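You operate a simulated robot arm through the tools that you are given. There is no shell and no other tool.

Carry out the task below with a simulated robot arm. There is one attempt and no reset: what you move stays moved.

## Task
Set the controls near the top of the fittings bench. At the end: the yellow nut is turned to free; the white nut is turned to free; the black nut is turned to free; the pink nut is turned to free; whatever was shut is shut again. Leave all else as you found it, and nothing knocked over.

Only the result counts: the job must be done as asked and must still hold three seconds after the hand-in. Knocking over, shifting, dropping, spilling or breaking anything else fails it.

## Robot
A 6-joint arm with a two-finger gripper, fixed in place. Base frame: the origin is at the foot of the arm, x ahead of it, y to its left, z up; the work surface is at about z = 866. Readings come in mm, rad, newtons and seconds.
Its first joint turns from -2.897 to 2.897 rad. Payload 2.45 kg.
Tool frame: the origin (TCP) lies between the finger pads and is the grasp point; the fingertips stand 20 mm ahead of it; z points along the fingers, y is the line along which they close. The gripper opens to 140 mm. The gripper's body begins 168 mm behind the TCP.
Orientation is that of the tool frame in the base frame, as a unit quaternion [x, y, z, w]. With the fingers straight down and closing along the base's y, the tool's x points along the base's -x, its y along +y and its z along -z.

## Interface
- The arm moves only by the tool step_arm. Its argument "targets" is a list of rows, each a list of 7 numbers: the gripper command, from -1 (fully open) to 1 (shut), values between in proportion, then the shift along the tool's x, y, z in mm, then the turn, a rotation vector about the tool's x, y, z in rad. In form: [[hand, dx, dy, dz, rx, ry, rz], ...]. A call has 1 to 20 rows; each row is the pose to reach, as a shift and turn from the pose commanded when the call began, along the tool's axes at that moment. A row lasts 0.2 s, in which the tool goes at most 50 mm and 0.15 rad; a call with a longer step from one row to the next is refused whole, and so is a gripper value outside its range. A pose out of reach is approached as far as the arm can. The call stops where the force on the tool passes 40 N (or 10 N more than at its start, if that is more) or the arm is blocked; 0.2 s more then pass. The fingers move at their own pace (about 45 mm/s each) and stop on an object; they squeeze with about 22 N. The grip force told is the motor's: it shows also when the fingers shut on nothing. Time passes only in rows, and 0.2 s behind the last, so rows that repeat a pose let the fingers close. The reply holds the time, the measured pose of the TCP, the force on the tool along the base axes, the opening and the grip force, in the units named above and with some noise, with the torque about the TCP (base axes, N m) and any sound that the robot's microphone picked up, and new pictures: "pictures" is both (left out), scene, wrist or none.
- Cameras (640 x 400 px; columns grow to the right, rows downward): "scene" is fixed at [53.7, -501.9, 1588.5]; the picture's right is [0.73, -0.68, 0.00], its down [-0.24, -0.26, -0.94] and it looks along [0.64, 0.69, -0.35] (base axes); focal length 312 px, centre (320, 200). "wrist" rides on the gripper at [78, 11, -209] in the tool frame; the picture's right is [-0.14, 0.99, 0.00], its down [-0.92, -0.13, -0.37] and it looks along [-0.36, -0.05, 0.93] (tool axes); focal length 280 px, centre (320, 200). There is no depth. A picture from a camera that has moved, and an enlarged one, comes with that camera's place and axes in the base frame and with its lens. The place of the scene camera against the robot may be out by one fixed shift of up to 12 mm in any direction.
- zoom(camera, box): a new picture of the part [left, top, right, bottom] of that camera's present view, enlarged. It takes no simulated time.
- close_job(): hands the job in; it is judged then, once.

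Nothing tells you positions but the pictures and the camera data. Unless the task says otherwise, let go and move clear before handing in.

The tools are called after "Request:" as name(argument=value, ...) on one line, values as JSON. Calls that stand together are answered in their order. step_arm: Moves the arm, as the interface text tells. Its arguments: {"type":"object","properties":{"targets":{"type":"array"},"pictures":{"type":"string","enum":["both","scene","wrist","none"]}},"required":["targets"]} The other tools are called the same way: zoom (camera, box) takes an enlarged picture of a part of a camera's view; close_job () hands the job in.

At the start:

```text
time: 0.0
tcp_pos: [514.7, 460.7, 1339.7]
ee_rot: [0.001, 1.0, 0.0, 0.0]
wrist_force: [0.1, -0.9, -0.7]
ft_torque: [0.0, -0.02, -0.02]
finger_gap: 140.2
grip_force: 0.1
```

scene: 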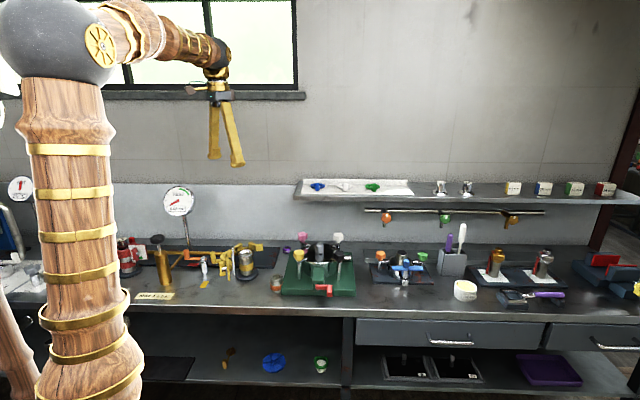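
wrist: 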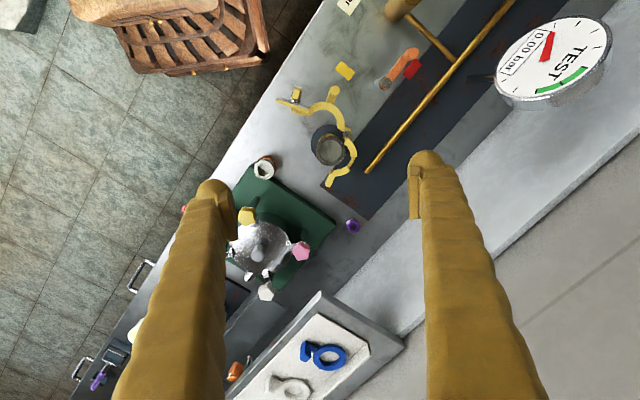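

I see a bench with a green-based fitting block carrying coloured nuts (yellow, white, black, pink) and other items. First I'll zoom in on the green block to see its controls.

Request:
zoom(camera="scene", box=[260, 220, 380, 310])

Request:
zoom(camera="wrist", box=[180, 140, 380, 320])

Request:
zoom(camera="scene", box=[100, 160, 300, 310])

Request:
zoom(camera="scene", box=[350, 160, 640, 310])

```text
4.44 times, centred on (320, 265) of scene
camera zoom: at [53.7, -501.9, 1588.5], right [0.73, -0.68, 0.0], down [-0.24, -0.26, -0.94], along [0.64, 0.69, -0.35], focal length 1384 px, centre (320, -89)
```

zoom: 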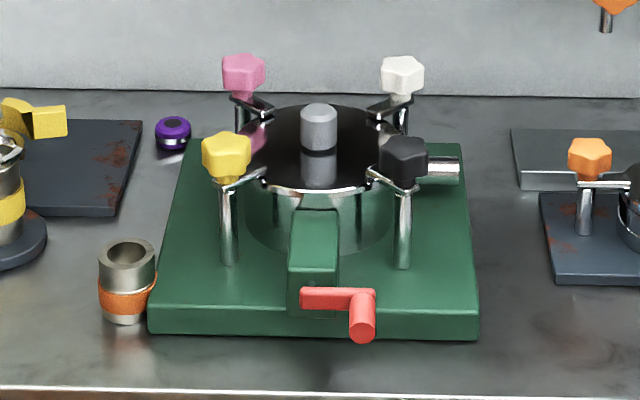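

```text
2.22 times, centred on (280, 230) of wrist
camera zoom: at [437.5, 473.9, 1549.5], right [0.14, 0.99, 0.0], down [0.92, -0.13, 0.37], along [0.36, -0.05, -0.93], focal length 623 px, centre (409, 133)
```

zoom: 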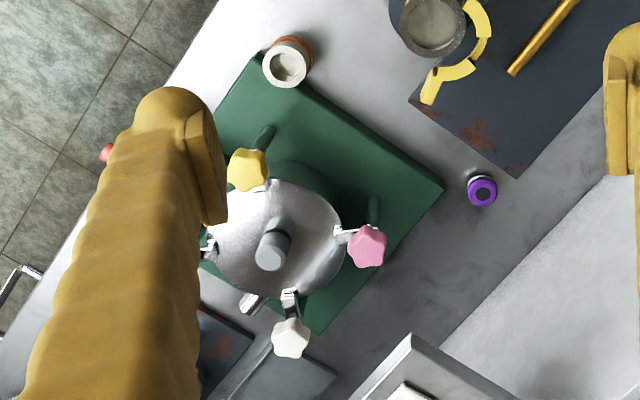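

```text
2.67 times, centred on (200, 235) of scene
camera zoom: at [53.7, -501.9, 1588.5], right [0.73, -0.68, 0.0], down [-0.24, -0.26, -0.94], along [0.64, 0.69, -0.35], focal length 831 px, centre (640, 107)
```

zoom: 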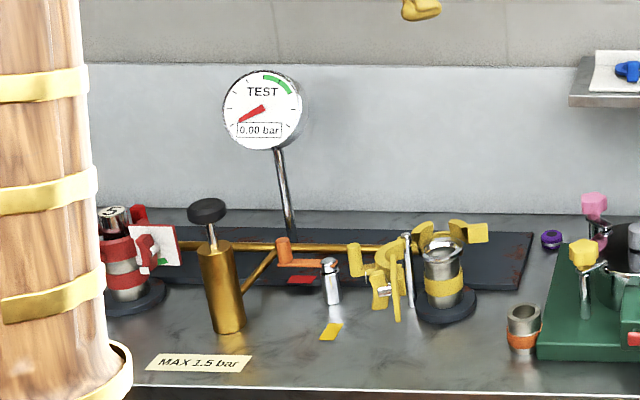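

```text
2.21 times, centred on (495, 235) of scene
camera zoom: at [53.7, -501.9, 1588.5], right [0.73, -0.68, 0.0], down [-0.24, -0.26, -0.94], along [0.64, 0.69, -0.35], focal length 687 px, centre (-66, 123)
```

zoom: 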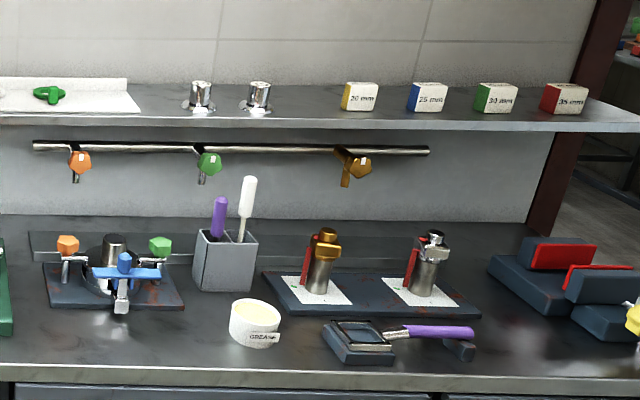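

The green fixture has four star-shaped nuts around a lidded pot, centred near (760, 290). I'll look closer at the shelf region and then move the wrist camera over the fixture.

Request:
zoom(camera="wrist", box=[220, 240, 440, 400])

Request:
zoom(camera="scene", box=[280, 165, 480, 265])

Request:
step_arm(targets=[[-1, -25, 0, 0, 0, 0, 0], [-1, -50, -20, 0, 0, 0, 0], [-1, -75, -40, 0, 0, 0, 0], [-1, -100, -60, 0, 0, 0, 0], [-1, -120, -80, 0, 0, 0, 0], [-1, -140, -100, 0, 0, 0, 0], [-1, -140, -120, 0, 0, 0, 0], [-1, -140, -140, 0, 0, 0, 0]])

```text
2.50 times, centred on (330, 320) of wrist
camera zoom: at [437.5, 473.9, 1549.5], right [0.14, 0.99, 0.0], down [0.92, -0.13, 0.37], along [0.36, -0.05, -0.93], focal length 701 px, centre (295, -100)
```

zoom: 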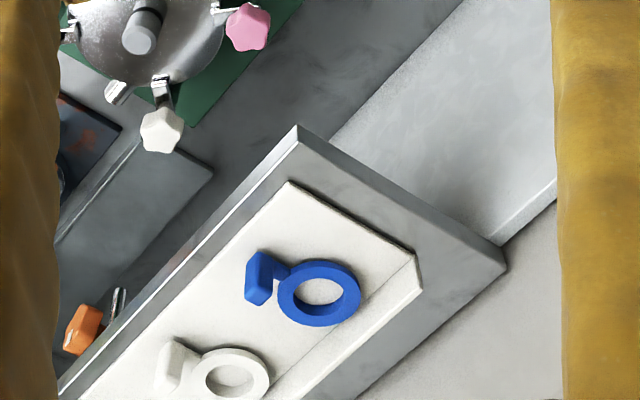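

```text
3.20 times, centred on (380, 215) of scene
camera zoom: at [53.7, -501.9, 1588.5], right [0.73, -0.68, 0.0], down [-0.24, -0.26, -0.94], along [0.64, 0.69, -0.35], focal length 997 px, centre (128, 152)
```

zoom: 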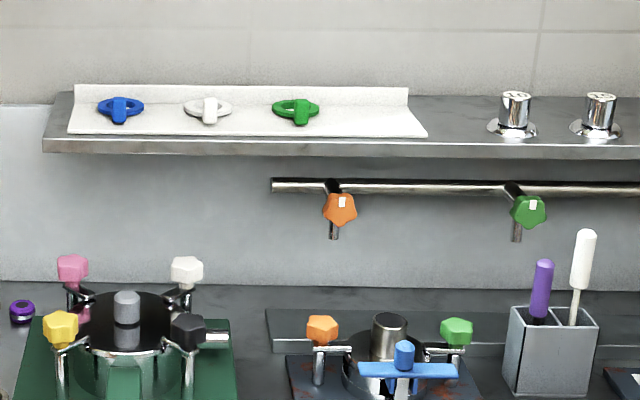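

```text
time: 1.8
tcp_pos: [655.4, 319.1, 1339.6]
ee_rot: [0.0, 1.0, 0.0, 0.0]
wrist_force: [-0.1, 0.5, 0.4]
ft_torque: [0.01, 0.03, 0.0]
finger_gap: 140.1
grip_force: 0.1
camera wrist: at [577.5, 331.6, 1549.4], right [0.14, 0.99, 0.0], down [0.92, -0.13, 0.37], along [0.36, -0.05, -0.93], focal length 280 px, centre (320, 200)
```

scene: 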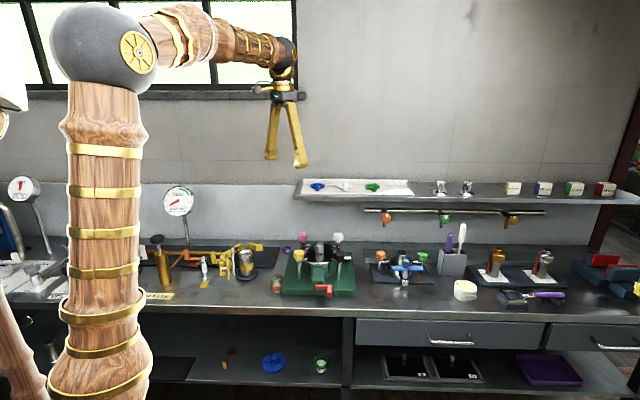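
wrist: 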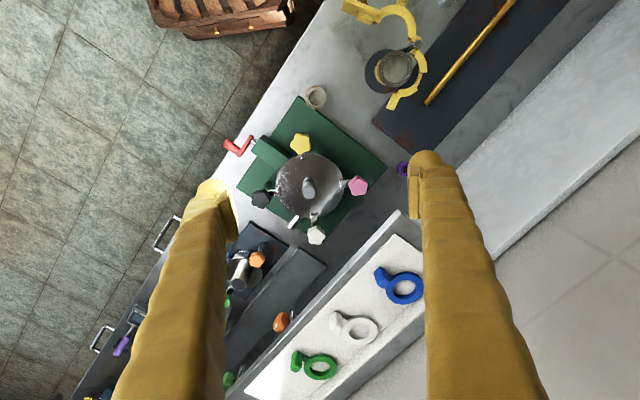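

The wrist view is now over the fixture: nuts lie on a circle of about 100 mm around (773, 280) at z ≈ 988, and the shelf edge is about 30 mm behind the pink and white nuts. I'll zoom for details on the nuts and any markings.

Request:
zoom(camera="wrist", box=[220, 90, 400, 260])

Request:
zoom(camera="scene", box=[280, 225, 360, 300])

```text
2.35 times, centred on (310, 175) of wrist
camera zoom: at [577.5, 331.6, 1549.4], right [0.14, 0.99, 0.0], down [0.92, -0.13, 0.37], along [0.36, -0.05, -0.93], focal length 660 px, centre (344, 259)
```

zoom: 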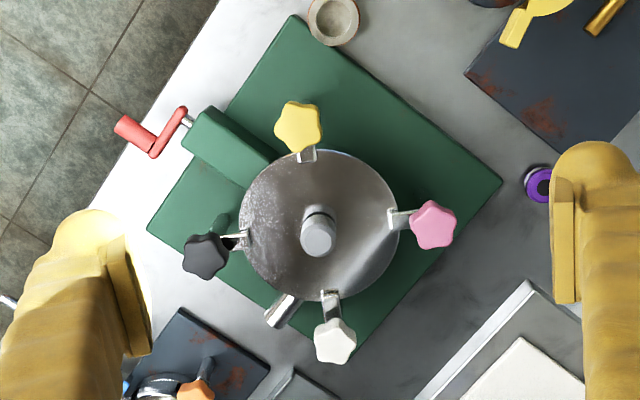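

```text
5.33 times, centred on (320, 262) of scene
camera zoom: at [53.7, -501.9, 1588.5], right [0.73, -0.68, 0.0], down [-0.24, -0.26, -0.94], along [0.64, 0.69, -0.35], focal length 1661 px, centre (320, -133)
```

zoom: 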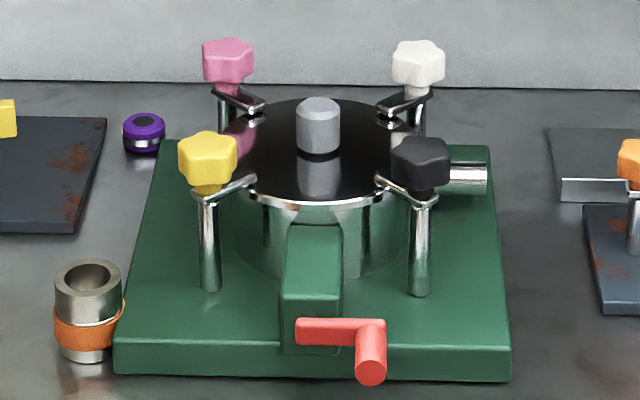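

The nuts are five-lobed stars on posts, each with a chrome clamp arm reaching to the lid. I'll get a closer low-angle view of the nuts to find markings; first look at the neighbouring fixture for comparison.

Request:
zoom(camera="scene", box=[360, 235, 450, 300])

Request:
step_arm(targets=[[-1, 0, 0, 30, 0, 0, 0], [-1, 0, 0, 60, 0, 0, 0], [-1, 0, 0, 90, 0, 0, 0], [-1, 0, -10, 120, 0, 0, 0], [-1, 0, -20, 150, 0, 0, 0], [-1, 0, -30, 180, 0, 0, 0], [-1, 0, -40, 200, 0, 0, 0]], pictures="both")

```text
6.15 times, centred on (405, 268) of scene
camera zoom: at [53.7, -501.9, 1588.5], right [0.73, -0.68, 0.0], down [-0.24, -0.26, -0.94], along [0.64, 0.69, -0.35], focal length 1917 px, centre (-203, -215)
```

zoom: 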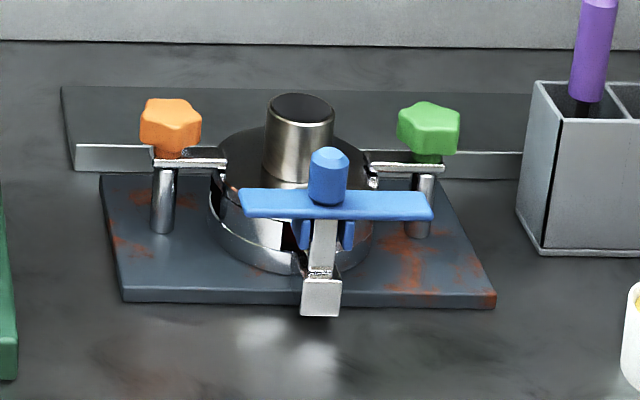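

```text
time: 3.4
tcp_pos: [654.2, 280.6, 1139.4]
ee_rot: [0.0, 1.0, 0.0, 0.0]
wrist_force: [-0.2, -0.1, 0.7]
ft_torque: [0.02, 0.02, -0.05]
finger_gap: 140.2
grip_force: 0.1
camera wrist: at [577.5, 292.5, 1349.2], right [0.14, 0.99, 0.0], down [0.92, -0.13, 0.37], along [0.37, -0.05, -0.93], focal length 280 px, centre (320, 200)
```

scene: 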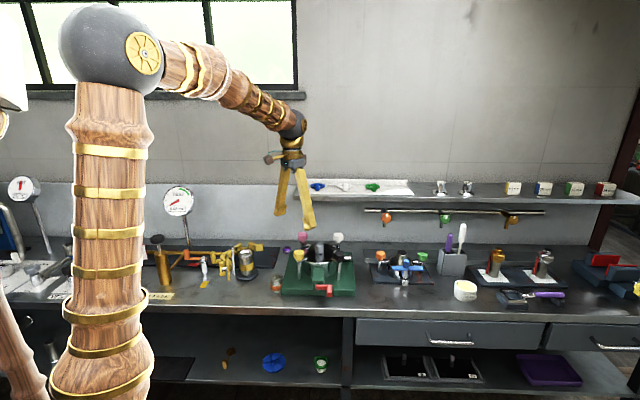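
wrist: 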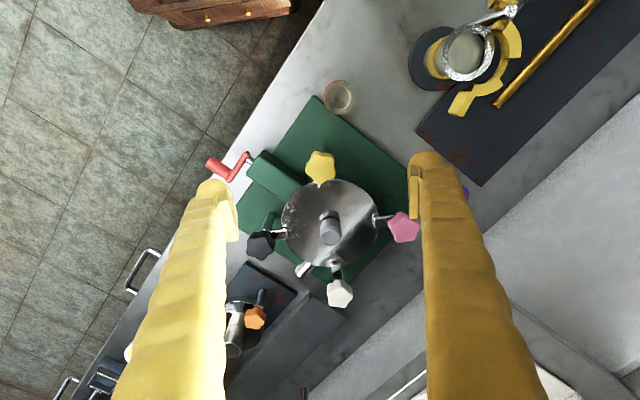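

Closer now; I'll zoom in on the nuts.

Request:
zoom(camera="wrist", box=[230, 130, 430, 320])

Request:
zoom(camera="wrist", box=[280, 135, 360, 195])

Request:
zoom(camera="wrist", box=[240, 205, 320, 265])

Request:
zoom(camera="wrist", box=[360, 200, 440, 260])

Request:
zoom(camera="wrist", box=[300, 250, 380, 310])

```text
2.11 times, centred on (330, 225) of wrist
camera zoom: at [577.5, 292.5, 1349.2], right [0.14, 0.99, 0.0], down [0.92, -0.13, 0.37], along [0.37, -0.05, -0.93], focal length 590 px, centre (299, 147)
```

zoom: 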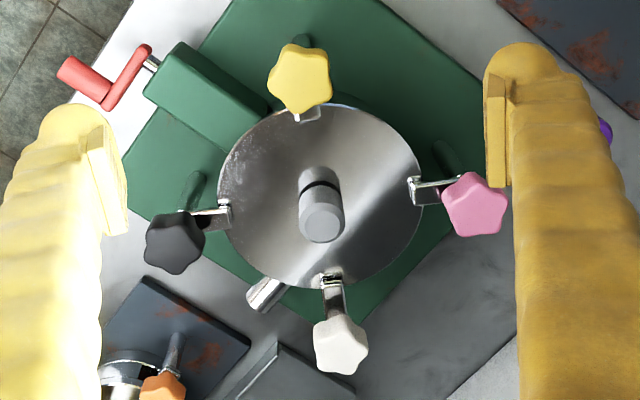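

```text
6.67 times, centred on (320, 165) of wrist
camera zoom: at [577.5, 292.5, 1349.2], right [0.14, 0.99, 0.0], down [0.92, -0.13, 0.37], along [0.37, -0.05, -0.93], focal length 1869 px, centre (320, 433)
```

zoom: 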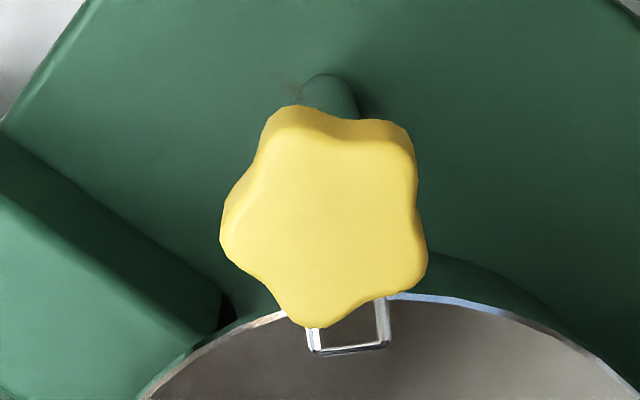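

```text
6.67 times, centred on (280, 235) of wrist
camera zoom: at [577.5, 292.5, 1349.2], right [0.14, 0.99, 0.0], down [0.92, -0.13, 0.37], along [0.37, -0.05, -0.93], focal length 1869 px, centre (587, -33)
```

zoom: 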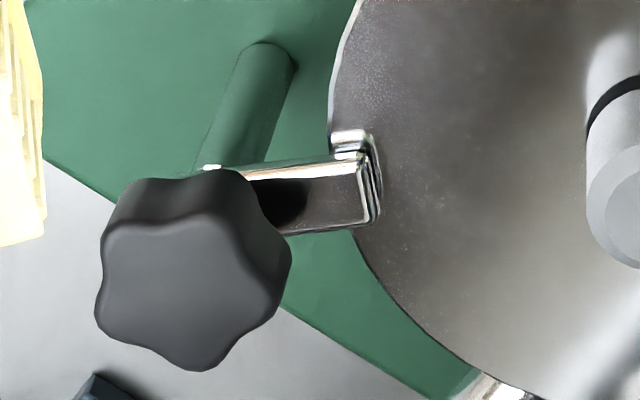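

```text
6.67 times, centred on (400, 230) of wrist
camera zoom: at [577.5, 292.5, 1349.2], right [0.14, 0.99, 0.0], down [0.92, -0.13, 0.37], along [0.37, -0.05, -0.93], focal length 1869 px, centre (-213, 0)
```

zoom: 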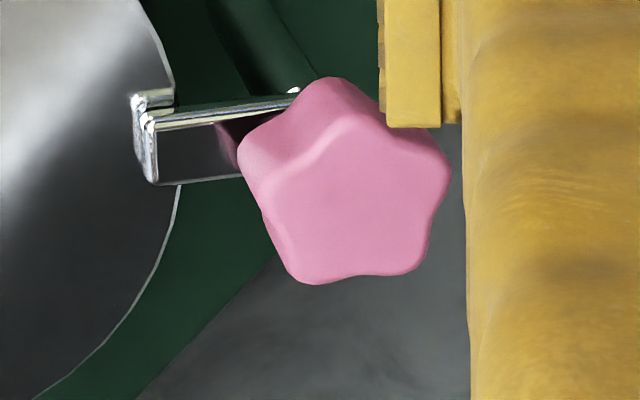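

```text
6.67 times, centred on (340, 280) of wrist
camera zoom: at [577.5, 292.5, 1349.2], right [0.14, 0.99, 0.0], down [0.92, -0.13, 0.37], along [0.37, -0.05, -0.93], focal length 1869 px, centre (187, -333)
```

zoom: 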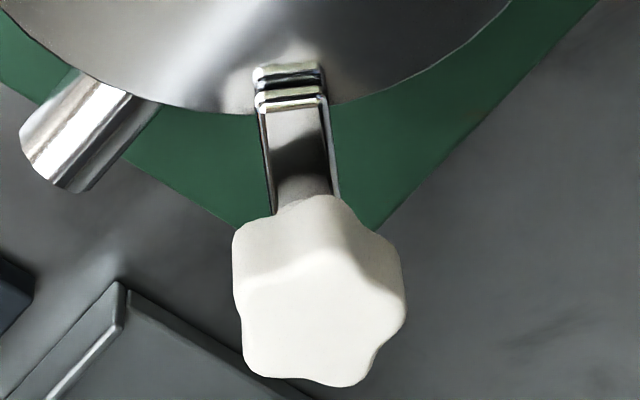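

I take the yellow nut to be near (673, 278) with its top around z 1000–1020; no markings visible, so I'll loosen counter-clockwise and watch. First I hover above the yellow nut with a partly closed gripper to calibrate against the scene camera.

Request:
step_arm(targets=[[0, -10, -1, 20, 0, 0, 0], [0, -19, -2.6, 40, 0, 0, 0], [0, -19, -2.6, 60, 0, 0, 0], [0, -19, -2.6, 60, 0, 0, 0]])

Request:
zoom(camera="scene", box=[270, 200, 370, 300])

Request:
zoom(camera="wrist", box=[240, 120, 400, 260])

```text
time: 4.4
tcp_pos: [674.2, 278.3, 1080.8]
ee_rot: [-0.001, 1.0, 0.0, 0.0]
wrist_force: [-1.1, 0.6, 0.0]
ft_torque: [-0.02, -0.01, -0.01]
finger_gap: 70.1
grip_force: 0.0
camera wrist: at [596.5, 291.1, 1289.9], right [0.14, 0.99, 0.0], down [0.92, -0.13, 0.37], along [0.36, -0.05, -0.93], focal length 280 px, centre (320, 200)
```

scene: 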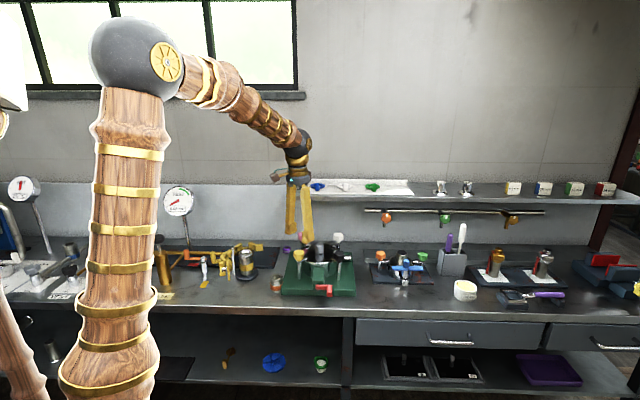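
wrist: 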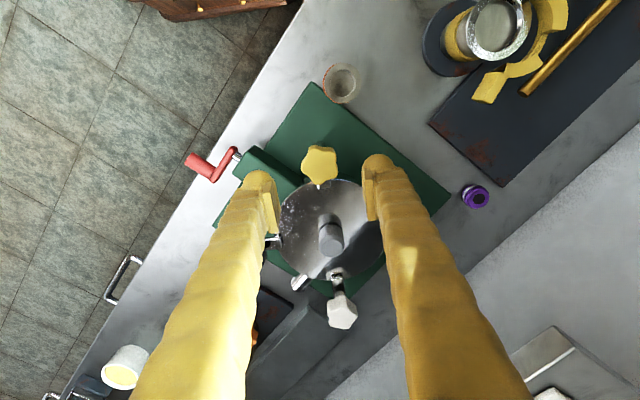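

```text
4.00 times, centred on (320, 250) of scene
camera zoom: at [53.7, -501.9, 1588.5], right [0.73, -0.68, 0.0], down [-0.24, -0.26, -0.94], along [0.64, 0.69, -0.35], focal length 1246 px, centre (320, 0)
```

zoom: 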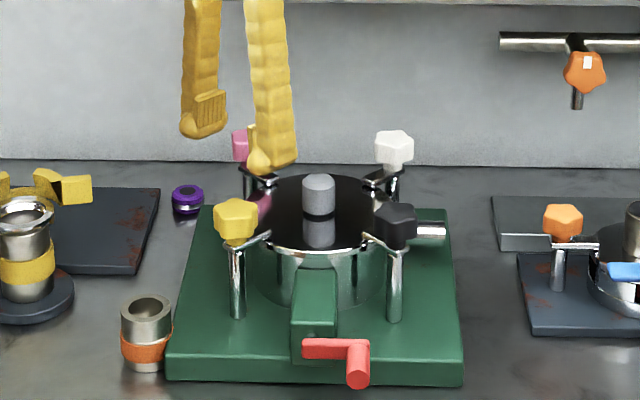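

```text
2.86 times, centred on (320, 190) of wrist
camera zoom: at [596.5, 291.1, 1289.9], right [0.14, 0.99, 0.0], down [0.92, -0.13, 0.37], along [0.36, -0.05, -0.93], focal length 801 px, centre (320, 229)
```

zoom: 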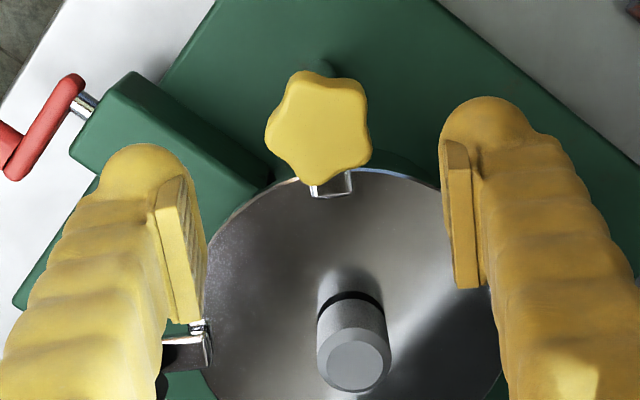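

The scene camera seems offset by about 10 mm (fingertips appear higher than computed), so I place the yellow nut at about (668, 282), top z ≈ 1000, arm top ≈ 963. I'll pre-rotate clockwise by 0.75 rad and come down just above the nut.

Request:
step_arm(targets=[[0, 2, 1, 10, 0, 0, 0.15], [0, 4, 2, 20, 0, 0, 0.3], [0, 5.7, 3, 30, 0, 0, 0.45], [0, 5.7, 3.7, 40, 0, 0, 0.6], [0, 5.7, 3.7, 48, 0, 0, 0.75], [0, 5.7, 3.7, 48, 0, 0, 0.75]])

Request:
zoom(camera="scene", box=[270, 210, 350, 290])

Request:
zoom(camera="wrist", box=[240, 120, 400, 260])

```text
time: 5.8
tcp_pos: [667.6, 280.7, 1031.5]
ee_rot: [0.367, 0.93, 0.0, 0.0]
wrist_force: [0.0, -0.2, 0.4]
ft_torque: [-0.03, 0.01, 0.01]
finger_gap: 69.9
grip_force: 0.1
camera wrist: at [619.3, 344.5, 1242.0], right [0.78, 0.63, 0.0], down [0.59, -0.72, 0.37], along [0.23, -0.29, -0.93], focal length 280 px, centre (320, 200)
```

scene: 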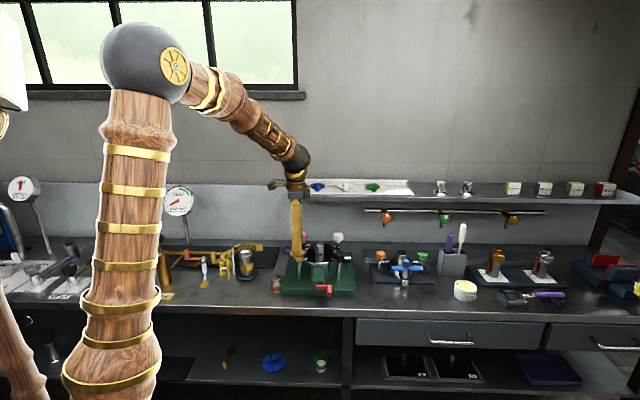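
wrist: 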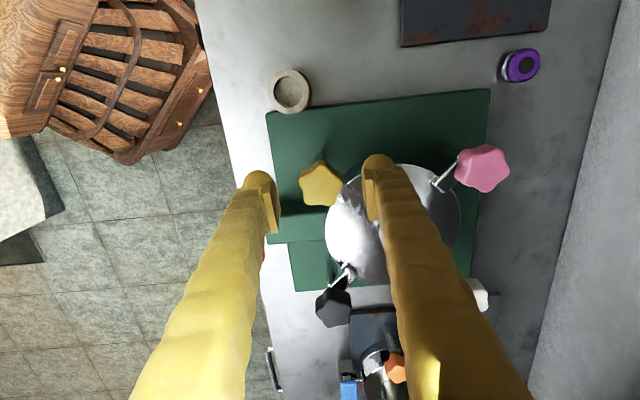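

```text
5.00 times, centred on (310, 250) of scene
camera zoom: at [53.7, -501.9, 1588.5], right [0.73, -0.68, 0.0], down [-0.24, -0.26, -0.94], along [0.64, 0.69, -0.35], focal length 1558 px, centre (370, -50)
```

zoom: 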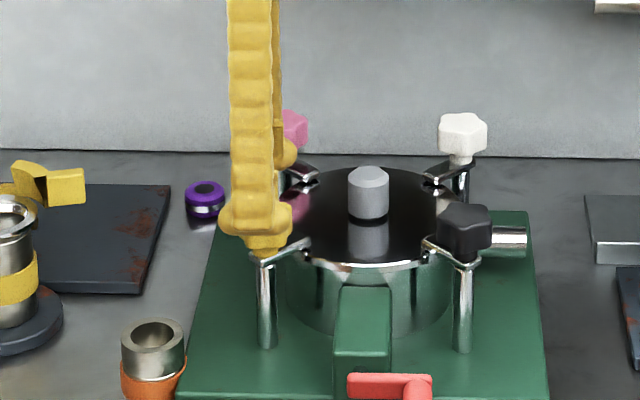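

```text
2.86 times, centred on (320, 190) of wrist
camera zoom: at [619.3, 344.5, 1242.0], right [0.78, 0.63, 0.0], down [0.59, -0.72, 0.37], along [0.23, -0.29, -0.93], focal length 801 px, centre (320, 229)
```

zoom: 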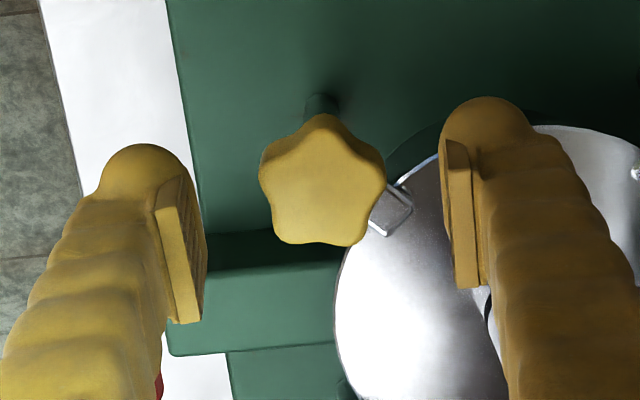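

The nut sits centred between the fingers. I'll rotate 0.31 rad more clockwise so one pad meets one lobe and the other meets two, then descend to z ≈ 1000 and grip.

Request:
step_arm(targets=[[0, 0, 0, 0, 0, 0, 0.15], [0, 0, 0, 5, 0, 0, 0.31], [0, 0, 0, 18, 0, 0, 0.31], [0, 0, 0, 31, 0, 0, 0.31], [0, 0, 0, 31, 0, 0, 0.31]])

Request:
zoom(camera="scene", box=[270, 210, 350, 290])

Request:
zoom(camera="wrist", box=[240, 120, 400, 260])

```text
refused: row 2 steps farther than a row can; nothing moved
```

```text
5.00 times, centred on (310, 250) of scene
camera zoom: at [53.7, -501.9, 1588.5], right [0.73, -0.68, 0.0], down [-0.24, -0.26, -0.94], along [0.64, 0.69, -0.35], focal length 1558 px, centre (370, -50)
```

zoom: 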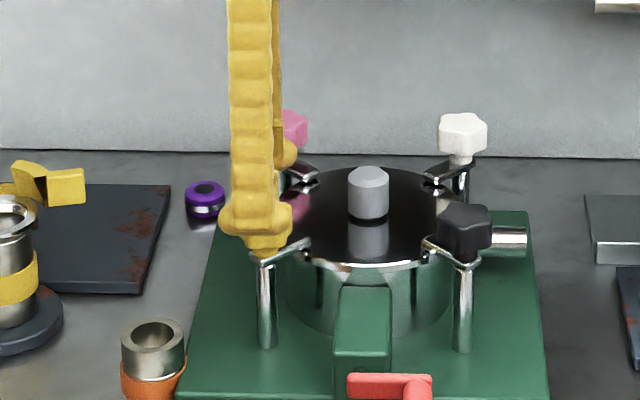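

```text
2.86 times, centred on (320, 190) of wrist
camera zoom: at [619.3, 344.5, 1242.0], right [0.78, 0.63, 0.0], down [0.59, -0.72, 0.37], along [0.23, -0.29, -0.93], focal length 801 px, centre (320, 229)
```

zoom: 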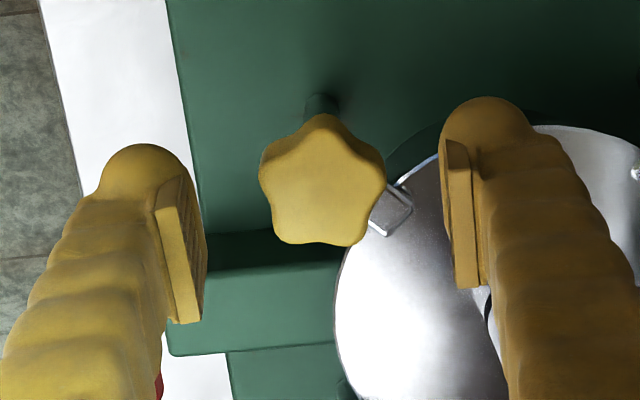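

The step was refused for exceeding 0.15 rad per row; the view is unchanged. I'll repeat it with smaller steps, then look before gripping.

Request:
step_arm(targets=[[0, 0, 0, 0, 0, 0, 0.14], [0, 0, 0, 3, 0, 0, 0.28], [0, 0, 0, 10, 0, 0, 0.31], [0, 0, 0, 20, 0, 0, 0.31], [0, 0, 0, 31, 0, 0, 0.31], [0, 0, 0, 31, 0, 0, 0.31]])

Request:
zoom(camera="scene", box=[270, 210, 350, 290])

Request:
zoom(camera="wrist", box=[240, 120, 400, 260])

```text
time: 7.2
tcp_pos: [668.1, 282.0, 1000.2]
ee_rot: [0.506, 0.863, 0.001, 0.0]
wrist_force: [0.3, 0.2, 0.4]
ft_torque: [0.04, 0.0, -0.01]
finger_gap: 70.1
grip_force: 0.1
camera wrist: at [640.2, 356.6, 1211.0], right [0.93, 0.36, 0.0], down [0.34, -0.87, 0.37], along [0.13, -0.34, -0.93], focal length 280 px, centre (320, 200)
```

scene: 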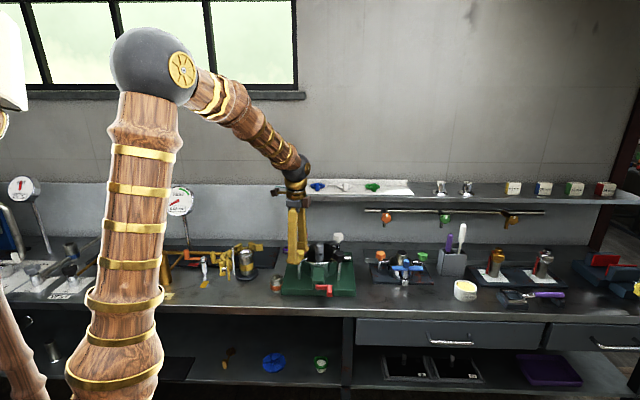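
wrist: 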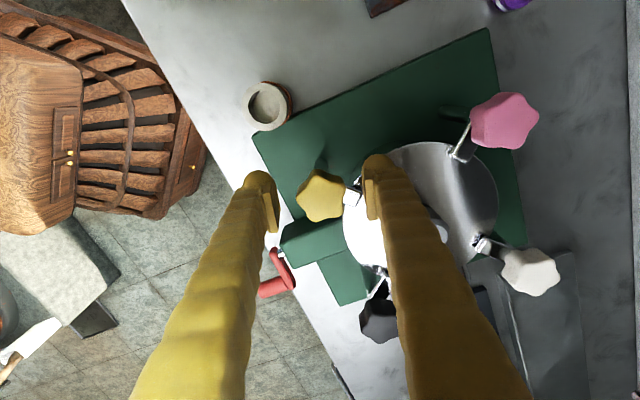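

```text
5.00 times, centred on (310, 250) of scene
camera zoom: at [53.7, -501.9, 1588.5], right [0.73, -0.68, 0.0], down [-0.24, -0.26, -0.94], along [0.64, 0.69, -0.35], focal length 1558 px, centre (370, -50)
```

zoom: 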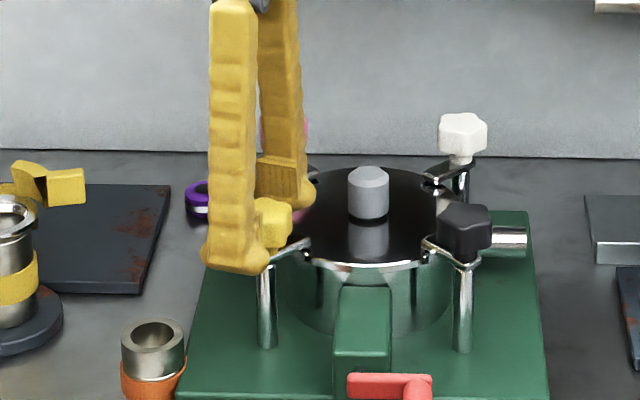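

```text
2.86 times, centred on (320, 190) of wrist
camera zoom: at [640.2, 356.6, 1211.0], right [0.93, 0.36, 0.0], down [0.34, -0.87, 0.37], along [0.13, -0.34, -0.93], focal length 801 px, centre (320, 229)
```

zoom: 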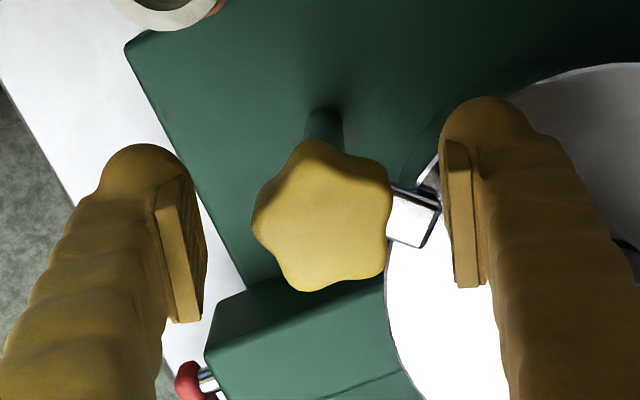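

The nut is well centred at TCP height. Closing the gripper on it now.

Request:
step_arm(targets=[[0.5, 0, 0, 1, 0, 0, 0], [1, 0, 0, 2, 0, 0, 0], [1, 0, 0, 2, 0, 0, 0], [1, 0, 0, 2, 0, 0, 0]])

Request:
zoom(camera="wrist", box=[240, 120, 400, 260])

Request:
zoom(camera="scene", box=[270, 210, 350, 290])

```text
time: 8.2
tcp_pos: [669.0, 281.6, 1000.0]
ee_rot: [0.506, 0.863, 0.001, 0.0]
wrist_force: [13.8, 5.1, 5.2]
ft_torque: [0.05, -0.2, 0.05]
finger_gap: 37.1
grip_force: 42.2
camera wrist: at [641.0, 356.9, 1209.1], right [0.93, 0.36, 0.0], down [0.34, -0.87, 0.37], along [0.14, -0.34, -0.93], focal length 280 px, centre (320, 200)
```

scene: 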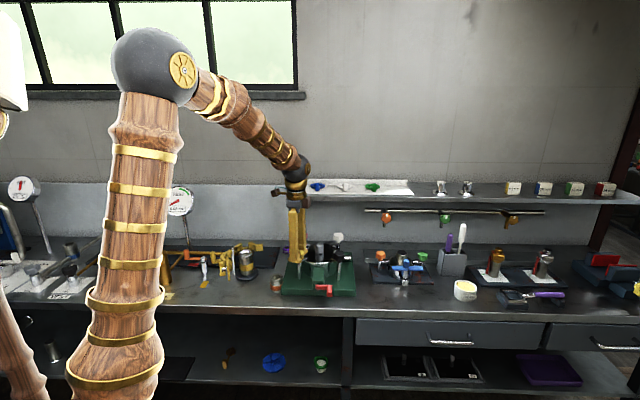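
wrist: 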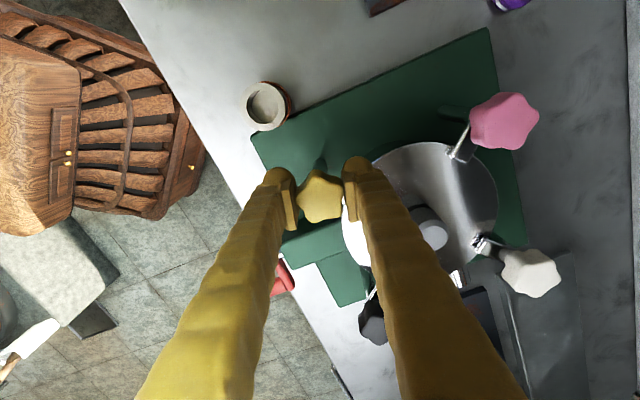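

```text
2.86 times, centred on (320, 190) of wrist
camera zoom: at [641.0, 356.9, 1209.1], right [0.93, 0.36, 0.0], down [0.34, -0.87, 0.37], along [0.14, -0.34, -0.93], focal length 801 px, centre (320, 229)
```

zoom: 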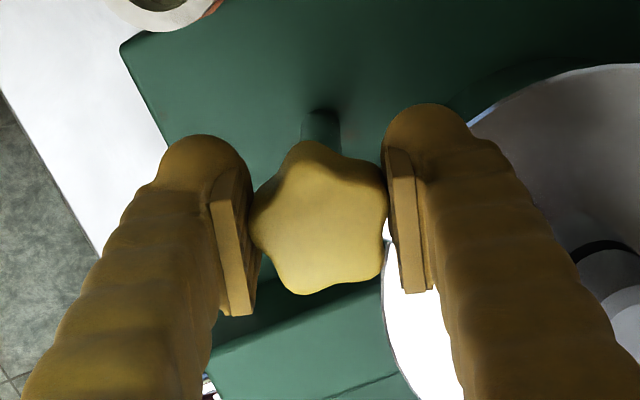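

```text
5.00 times, centred on (310, 250) of scene
camera zoom: at [53.7, -501.9, 1588.5], right [0.73, -0.68, 0.0], down [-0.24, -0.26, -0.94], along [0.64, 0.69, -0.35], focal length 1558 px, centre (370, -50)
```

zoom: 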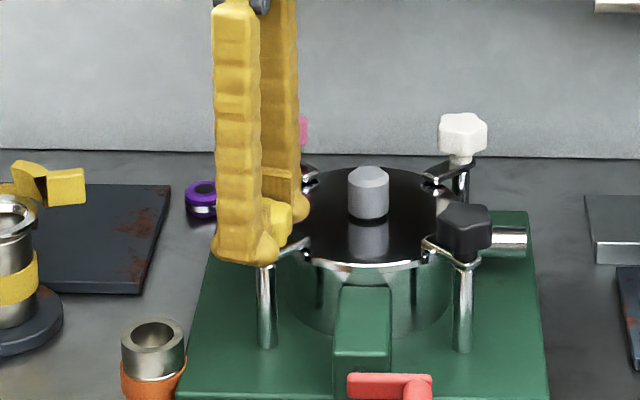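

Gripped at 37 mm with some side load along the closing axis; I'll shift 1.5 mm to relax it, then start turning counter-clockwise gently.

Request:
step_arm(targets=[[1, 0, 0.8, -1, 0, 0, 0], [1, 0, 1.5, -1, 0, 0, 0], [1, 0, 1.5, -1, 0, 0, -0.1], [1, 0, 1.5, -1, 0, 0, -0.2], [1, 0, 1.5, -1, 0, 0, -0.3], [1, 0, 1.5, -1, 0, 0, -0.3]])

Request:
zoom(camera="wrist", box=[240, 120, 400, 260])

Request:
zoom(camera="scene", box=[270, 210, 350, 290])

```text
time: 9.4
tcp_pos: [668.6, 281.4, 999.2]
ee_rot: [0.377, 0.926, -0.002, 0.0]
wrist_force: [-2.9, -3.8, 0.7]
ft_torque: [-0.08, 0.03, 0.0]
finger_gap: 37.3
grip_force: 45.2
stopped in row 6: the force on the tool passed its limit at 41 N (the readings are from after the stop); the commanded pose is now the measured one
camera wrist: at [621.6, 346.0, 1209.0], right [0.79, 0.61, 0.0], down [0.57, -0.73, 0.37], along [0.22, -0.29, -0.93], focal length 280 px, centre (320, 200)
```

scene: 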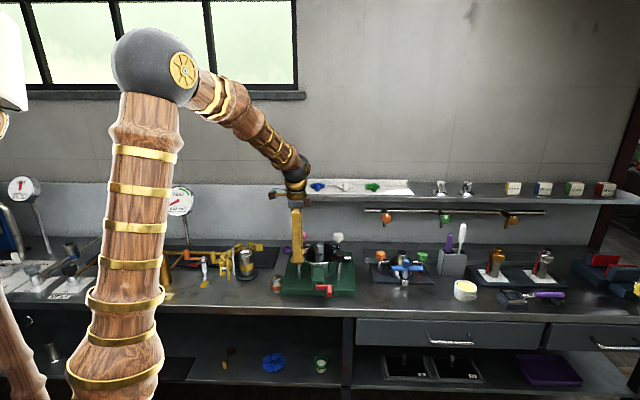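
wrist: 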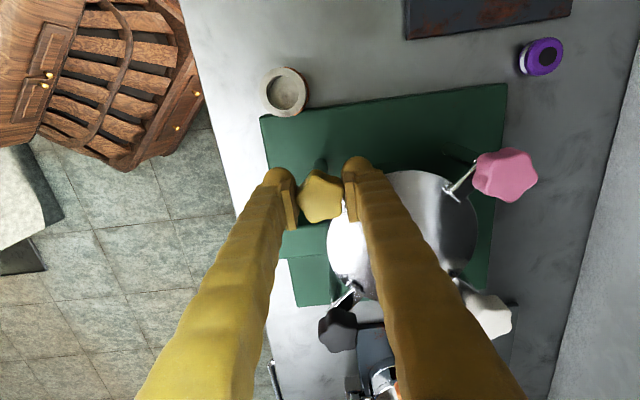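

```text
2.86 times, centred on (320, 190) of wrist
camera zoom: at [621.6, 346.0, 1209.0], right [0.79, 0.61, 0.0], down [0.57, -0.73, 0.37], along [0.22, -0.29, -0.93], focal length 801 px, centre (320, 229)
```

zoom: 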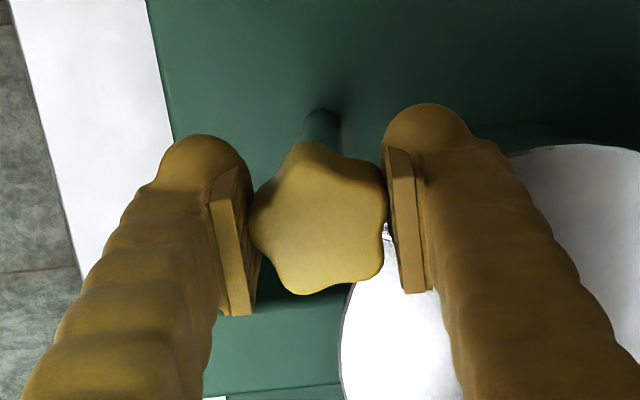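

```text
5.00 times, centred on (310, 250) of scene
camera zoom: at [53.7, -501.9, 1588.5], right [0.73, -0.68, 0.0], down [-0.24, -0.26, -0.94], along [0.64, 0.69, -0.35], focal length 1558 px, centre (370, -50)
```

zoom: 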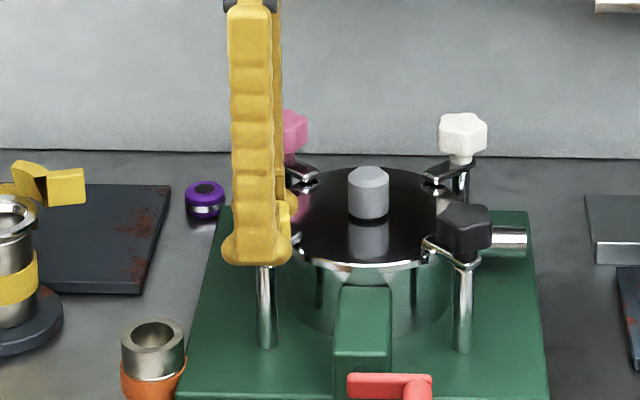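

The nut turned with the gripper (about 0.28 rad), though a brief 41 N spike ended the move. I'll continue in small slow increments, watching torque.

Request:
step_arm(targets=[[1, 0, 0, 0, 0, 0, -0.03], [1, 0, 0, 0, 0, 0, -0.06], [1, 0, 0, 0, 0, 0, -0.09], [1, 0, 0, 0, 0, 0, -0.12]], pictures="wrist")

```text
time: 10.4
tcp_pos: [668.5, 281.4, 998.8]
ee_rot: [0.322, 0.947, -0.001, -0.001]
wrist_force: [-12.6, -15.9, 4.9]
ft_torque: [-0.25, -0.02, -0.06]
finger_gap: 37.0
grip_force: 45.4
camera wrist: at [614.3, 339.6, 1209.0], right [0.71, 0.7, 0.0], down [0.65, -0.66, 0.37], along [0.26, -0.27, -0.93], focal length 280 px, centre (320, 200)
```

wrist: 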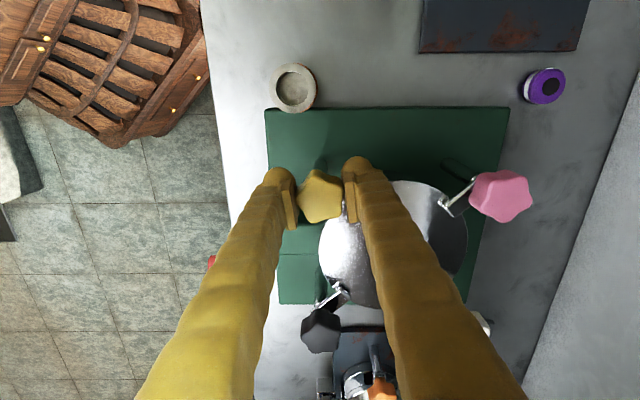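

The nut keeps following; side force is building along the closing axis, so I'll shift slightly back and check the load before turning further.

Request:
step_arm(targets=[[1, 0, -0.4, 0, 0, 0, 0], [1, 0, -0.8, 0, 0, 0, 0], [1, 0, -0.8, 0, 0, 0, 0]], pictures="none")

```text
time: 11.2
tcp_pos: [668.6, 280.7, 999.2]
ee_rot: [0.322, 0.947, -0.001, 0.0]
wrist_force: [8.6, 2.8, -6.5]
ft_torque: [0.04, -0.12, 0.04]
finger_gap: 36.9
grip_force: 45.3
```

Stiffness is about 35 N/mm along the closing axis, so a 0.2 mm correction balances it. Now I'll turn another 0.4 rad with pivot compensation.

Request:
step_arm(targets=[[1, 0, 0.2, 0, 0, 0, 0], [1, -0.1, 0.2, 0, 0, 0, -0.05], [1, -0.2, 0.21, 0, 0, 0, -0.1], [1, -0.3, 0.22, 0, 0, 0, -0.15], [1, -0.4, 0.24, 0, 0, 0, -0.2], [1, -0.5, 0.26, 0, 0, 0, -0.25], [1, -0.6, 0.29, 0, 0, 0, -0.3], [1, -0.7, 0.32, 0, 0, 0, -0.35], [1, -0.78, 0.36, 0, 0, 0, -0.4]], pictures="both")

Request:
zoom(camera="wrist", box=[240, 120, 400, 260])

```text
time: 13.2
tcp_pos: [669.6, 280.1, 998.4]
ee_rot: [0.127, 0.992, -0.001, -0.001]
wrist_force: [-14.1, -29.7, 3.7]
ft_torque: [-0.25, 0.57, -0.07]
finger_gap: 36.8
grip_force: 45.0
camera wrist: at [597.0, 312.4, 1209.1], right [0.38, 0.92, 0.0], down [0.86, -0.36, 0.37], along [0.34, -0.14, -0.93], focal length 280 px, centre (320, 200)
```

scene: 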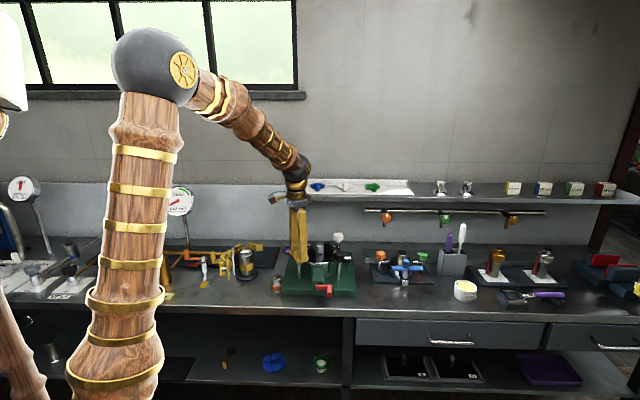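
wrist: 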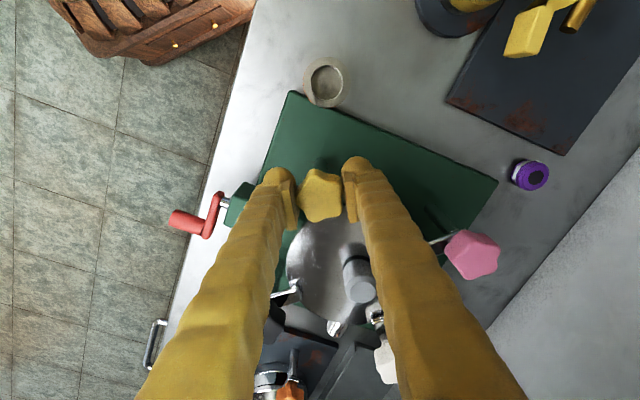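

```text
2.86 times, centred on (320, 190) of wrist
camera zoom: at [597.0, 312.4, 1209.1], right [0.38, 0.92, 0.0], down [0.86, -0.36, 0.37], along [0.34, -0.14, -0.93], focal length 801 px, centre (320, 229)
```

zoom: 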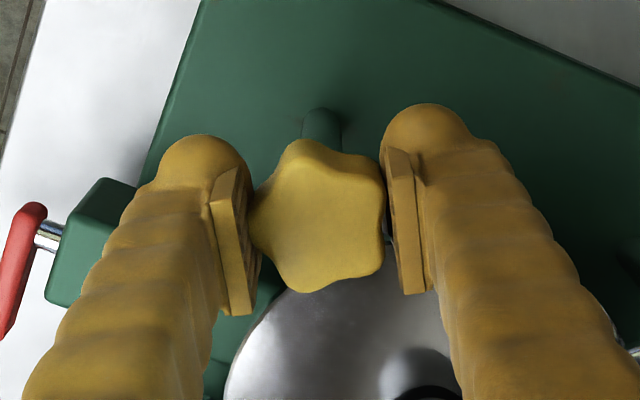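

The arm of the yellow nut now turns together with the nut (its toe has left the lid), so "free" means the arm swung off the lid. I fitted the true pivot (about (-2.5, 2.7) mm in the tool frame) and will continue another 0.5 rad with that compensation.

Request:
step_arm(targets=[[1, 0, -0.5, 0, 0, 0, 0], [1, 0, -0.9, 0, 0, 0, 0], [1, -0.14, -1.02, 0, 0, 0, -0.05], [1, -0.28, -1.14, 0, 0, 0, -0.1], [1, -0.43, -1.24, 0, 0, 0, -0.15], [1, -0.59, -1.34, 0, 0, 0, -0.2], [1, -0.75, -1.43, 0, 0, 0, -0.25], [1, -0.91, -1.52, 0, 0, 0, -0.3], [1, -1.08, -1.6, 0, 0, 0, -0.35], [1, -1.25, -1.66, 0, 0, 0, -0.4], [1, -1.42, -1.72, 0, 0, 0, -0.45], [1, -1.6, -1.77, 0, 0, 0, -0.5]], pictures="both")

Request:
zoom(camera="wrist", box=[240, 120, 400, 260])

Request:
zoom(camera="scene", box=[270, 210, 350, 290])

```text
time: 15.8
tcp_pos: [671.1, 279.7, 999.4]
ee_rot: [-0.122, 0.993, -0.001, 0.0]
wrist_force: [2.0, -0.7, -6.3]
ft_torque: [0.03, -0.22, -0.01]
finger_gap: 36.1
grip_force: 45.0
camera wrist: at [592.8, 272.8, 1209.3], right [-0.11, 0.99, 0.0], down [0.93, 0.1, 0.37], along [0.36, 0.04, -0.93], focal length 280 px, centre (320, 200)
```

scene: 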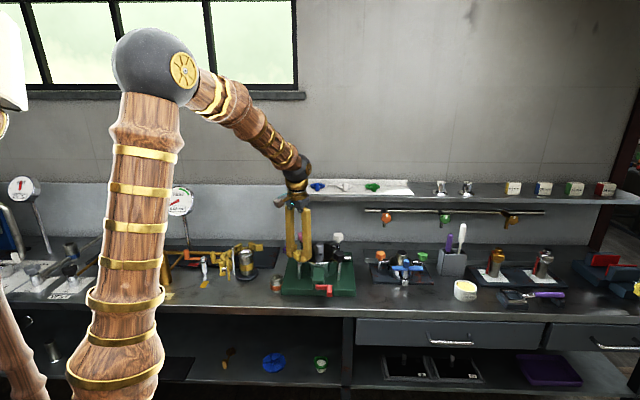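
wrist: 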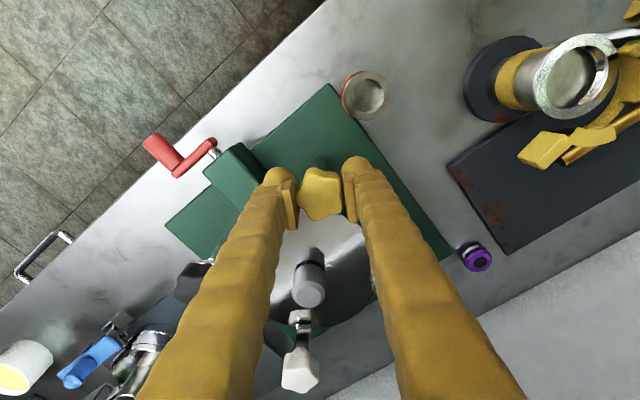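

```text
2.86 times, centred on (320, 190) of wrist
camera zoom: at [592.8, 272.8, 1209.3], right [-0.11, 0.99, 0.0], down [0.93, 0.1, 0.37], along [0.36, 0.04, -0.93], focal length 801 px, centre (320, 229)
```

zoom: 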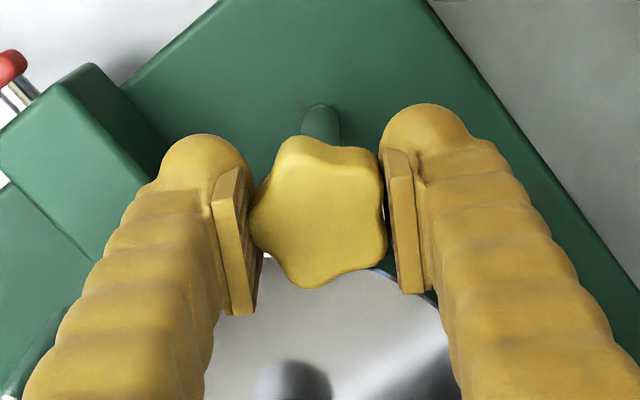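

```text
5.00 times, centred on (310, 250) of scene
camera zoom: at [53.7, -501.9, 1588.5], right [0.73, -0.68, 0.0], down [-0.24, -0.26, -0.94], along [0.64, 0.69, -0.35], focal length 1558 px, centre (370, -50)
```

zoom: 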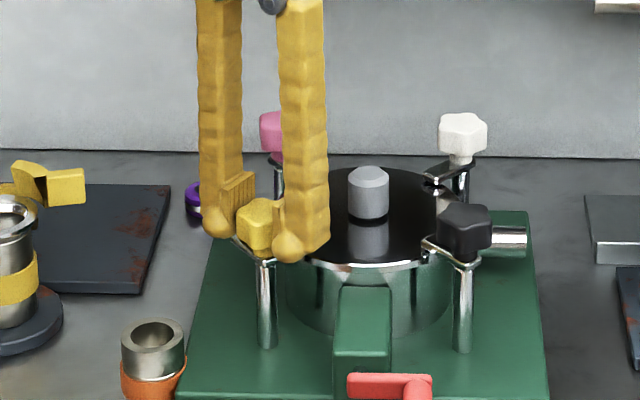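

Forces are near zero and the arm has swung about 75°. I'll continue another 0.45 rad, watching for a stop.

Request:
step_arm(targets=[[1, -0.14, -0.12, 0, 0, 0, -0.05], [1, -0.28, -0.24, 0, 0, 0, -0.1], [1, -0.43, -0.34, 0, 0, 0, -0.15], [1, -0.59, -0.44, 0, 0, 0, -0.2], [1, -0.75, -0.53, 0, 0, 0, -0.25], [1, -0.83, -0.57, 0, 0, 0, -0.28]], pictures="wrist")

Request:
zoom(camera="wrist", box=[240, 120, 400, 260])

Request:
zoom(camera="scene", box=[270, 210, 350, 290])

```text
time: 17.3
tcp_pos: [669.6, 279.6, 999.1]
ee_rot: [-0.259, 0.966, 0.0, -0.002]
wrist_force: [-4.8, 7.6, -1.3]
ft_torque: [0.06, 0.06, 0.01]
finger_gap: 36.1
grip_force: 44.6
stopped in row 6: the force on the tool passed its limit at 41 N (the readings are from after the stop); the commanded pose is now the measured one
camera wrist: at [598.4, 251.2, 1209.4], right [-0.38, 0.93, 0.0], down [0.86, 0.35, 0.37], along [0.34, 0.14, -0.93], focal length 280 px, centre (320, 200)
```

wrist: 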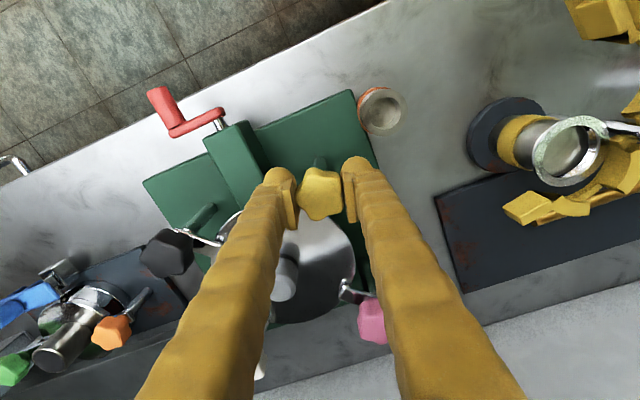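

```text
2.86 times, centred on (320, 190) of wrist
camera zoom: at [598.4, 251.2, 1209.4], right [-0.38, 0.93, 0.0], down [0.86, 0.35, 0.37], along [0.34, 0.14, -0.93], focal length 801 px, centre (320, 229)
```

zoom: 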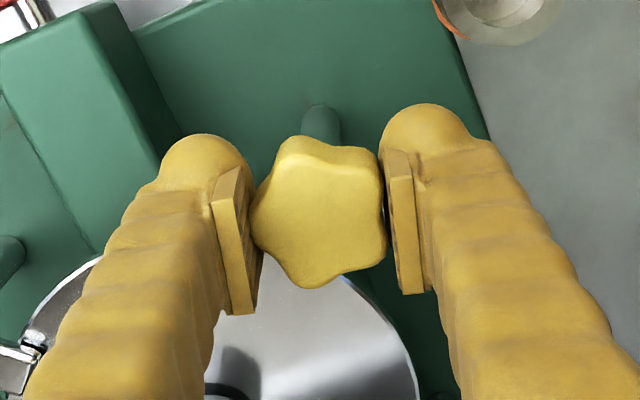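

```text
5.00 times, centred on (310, 250) of scene
camera zoom: at [53.7, -501.9, 1588.5], right [0.73, -0.68, 0.0], down [-0.24, -0.26, -0.94], along [0.64, 0.69, -0.35], focal length 1558 px, centre (370, -50)
```

zoom: 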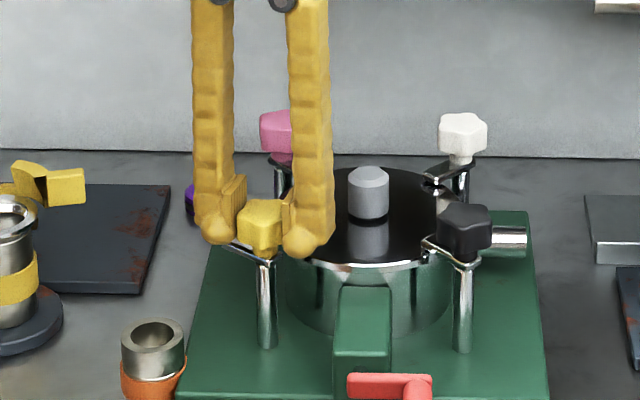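

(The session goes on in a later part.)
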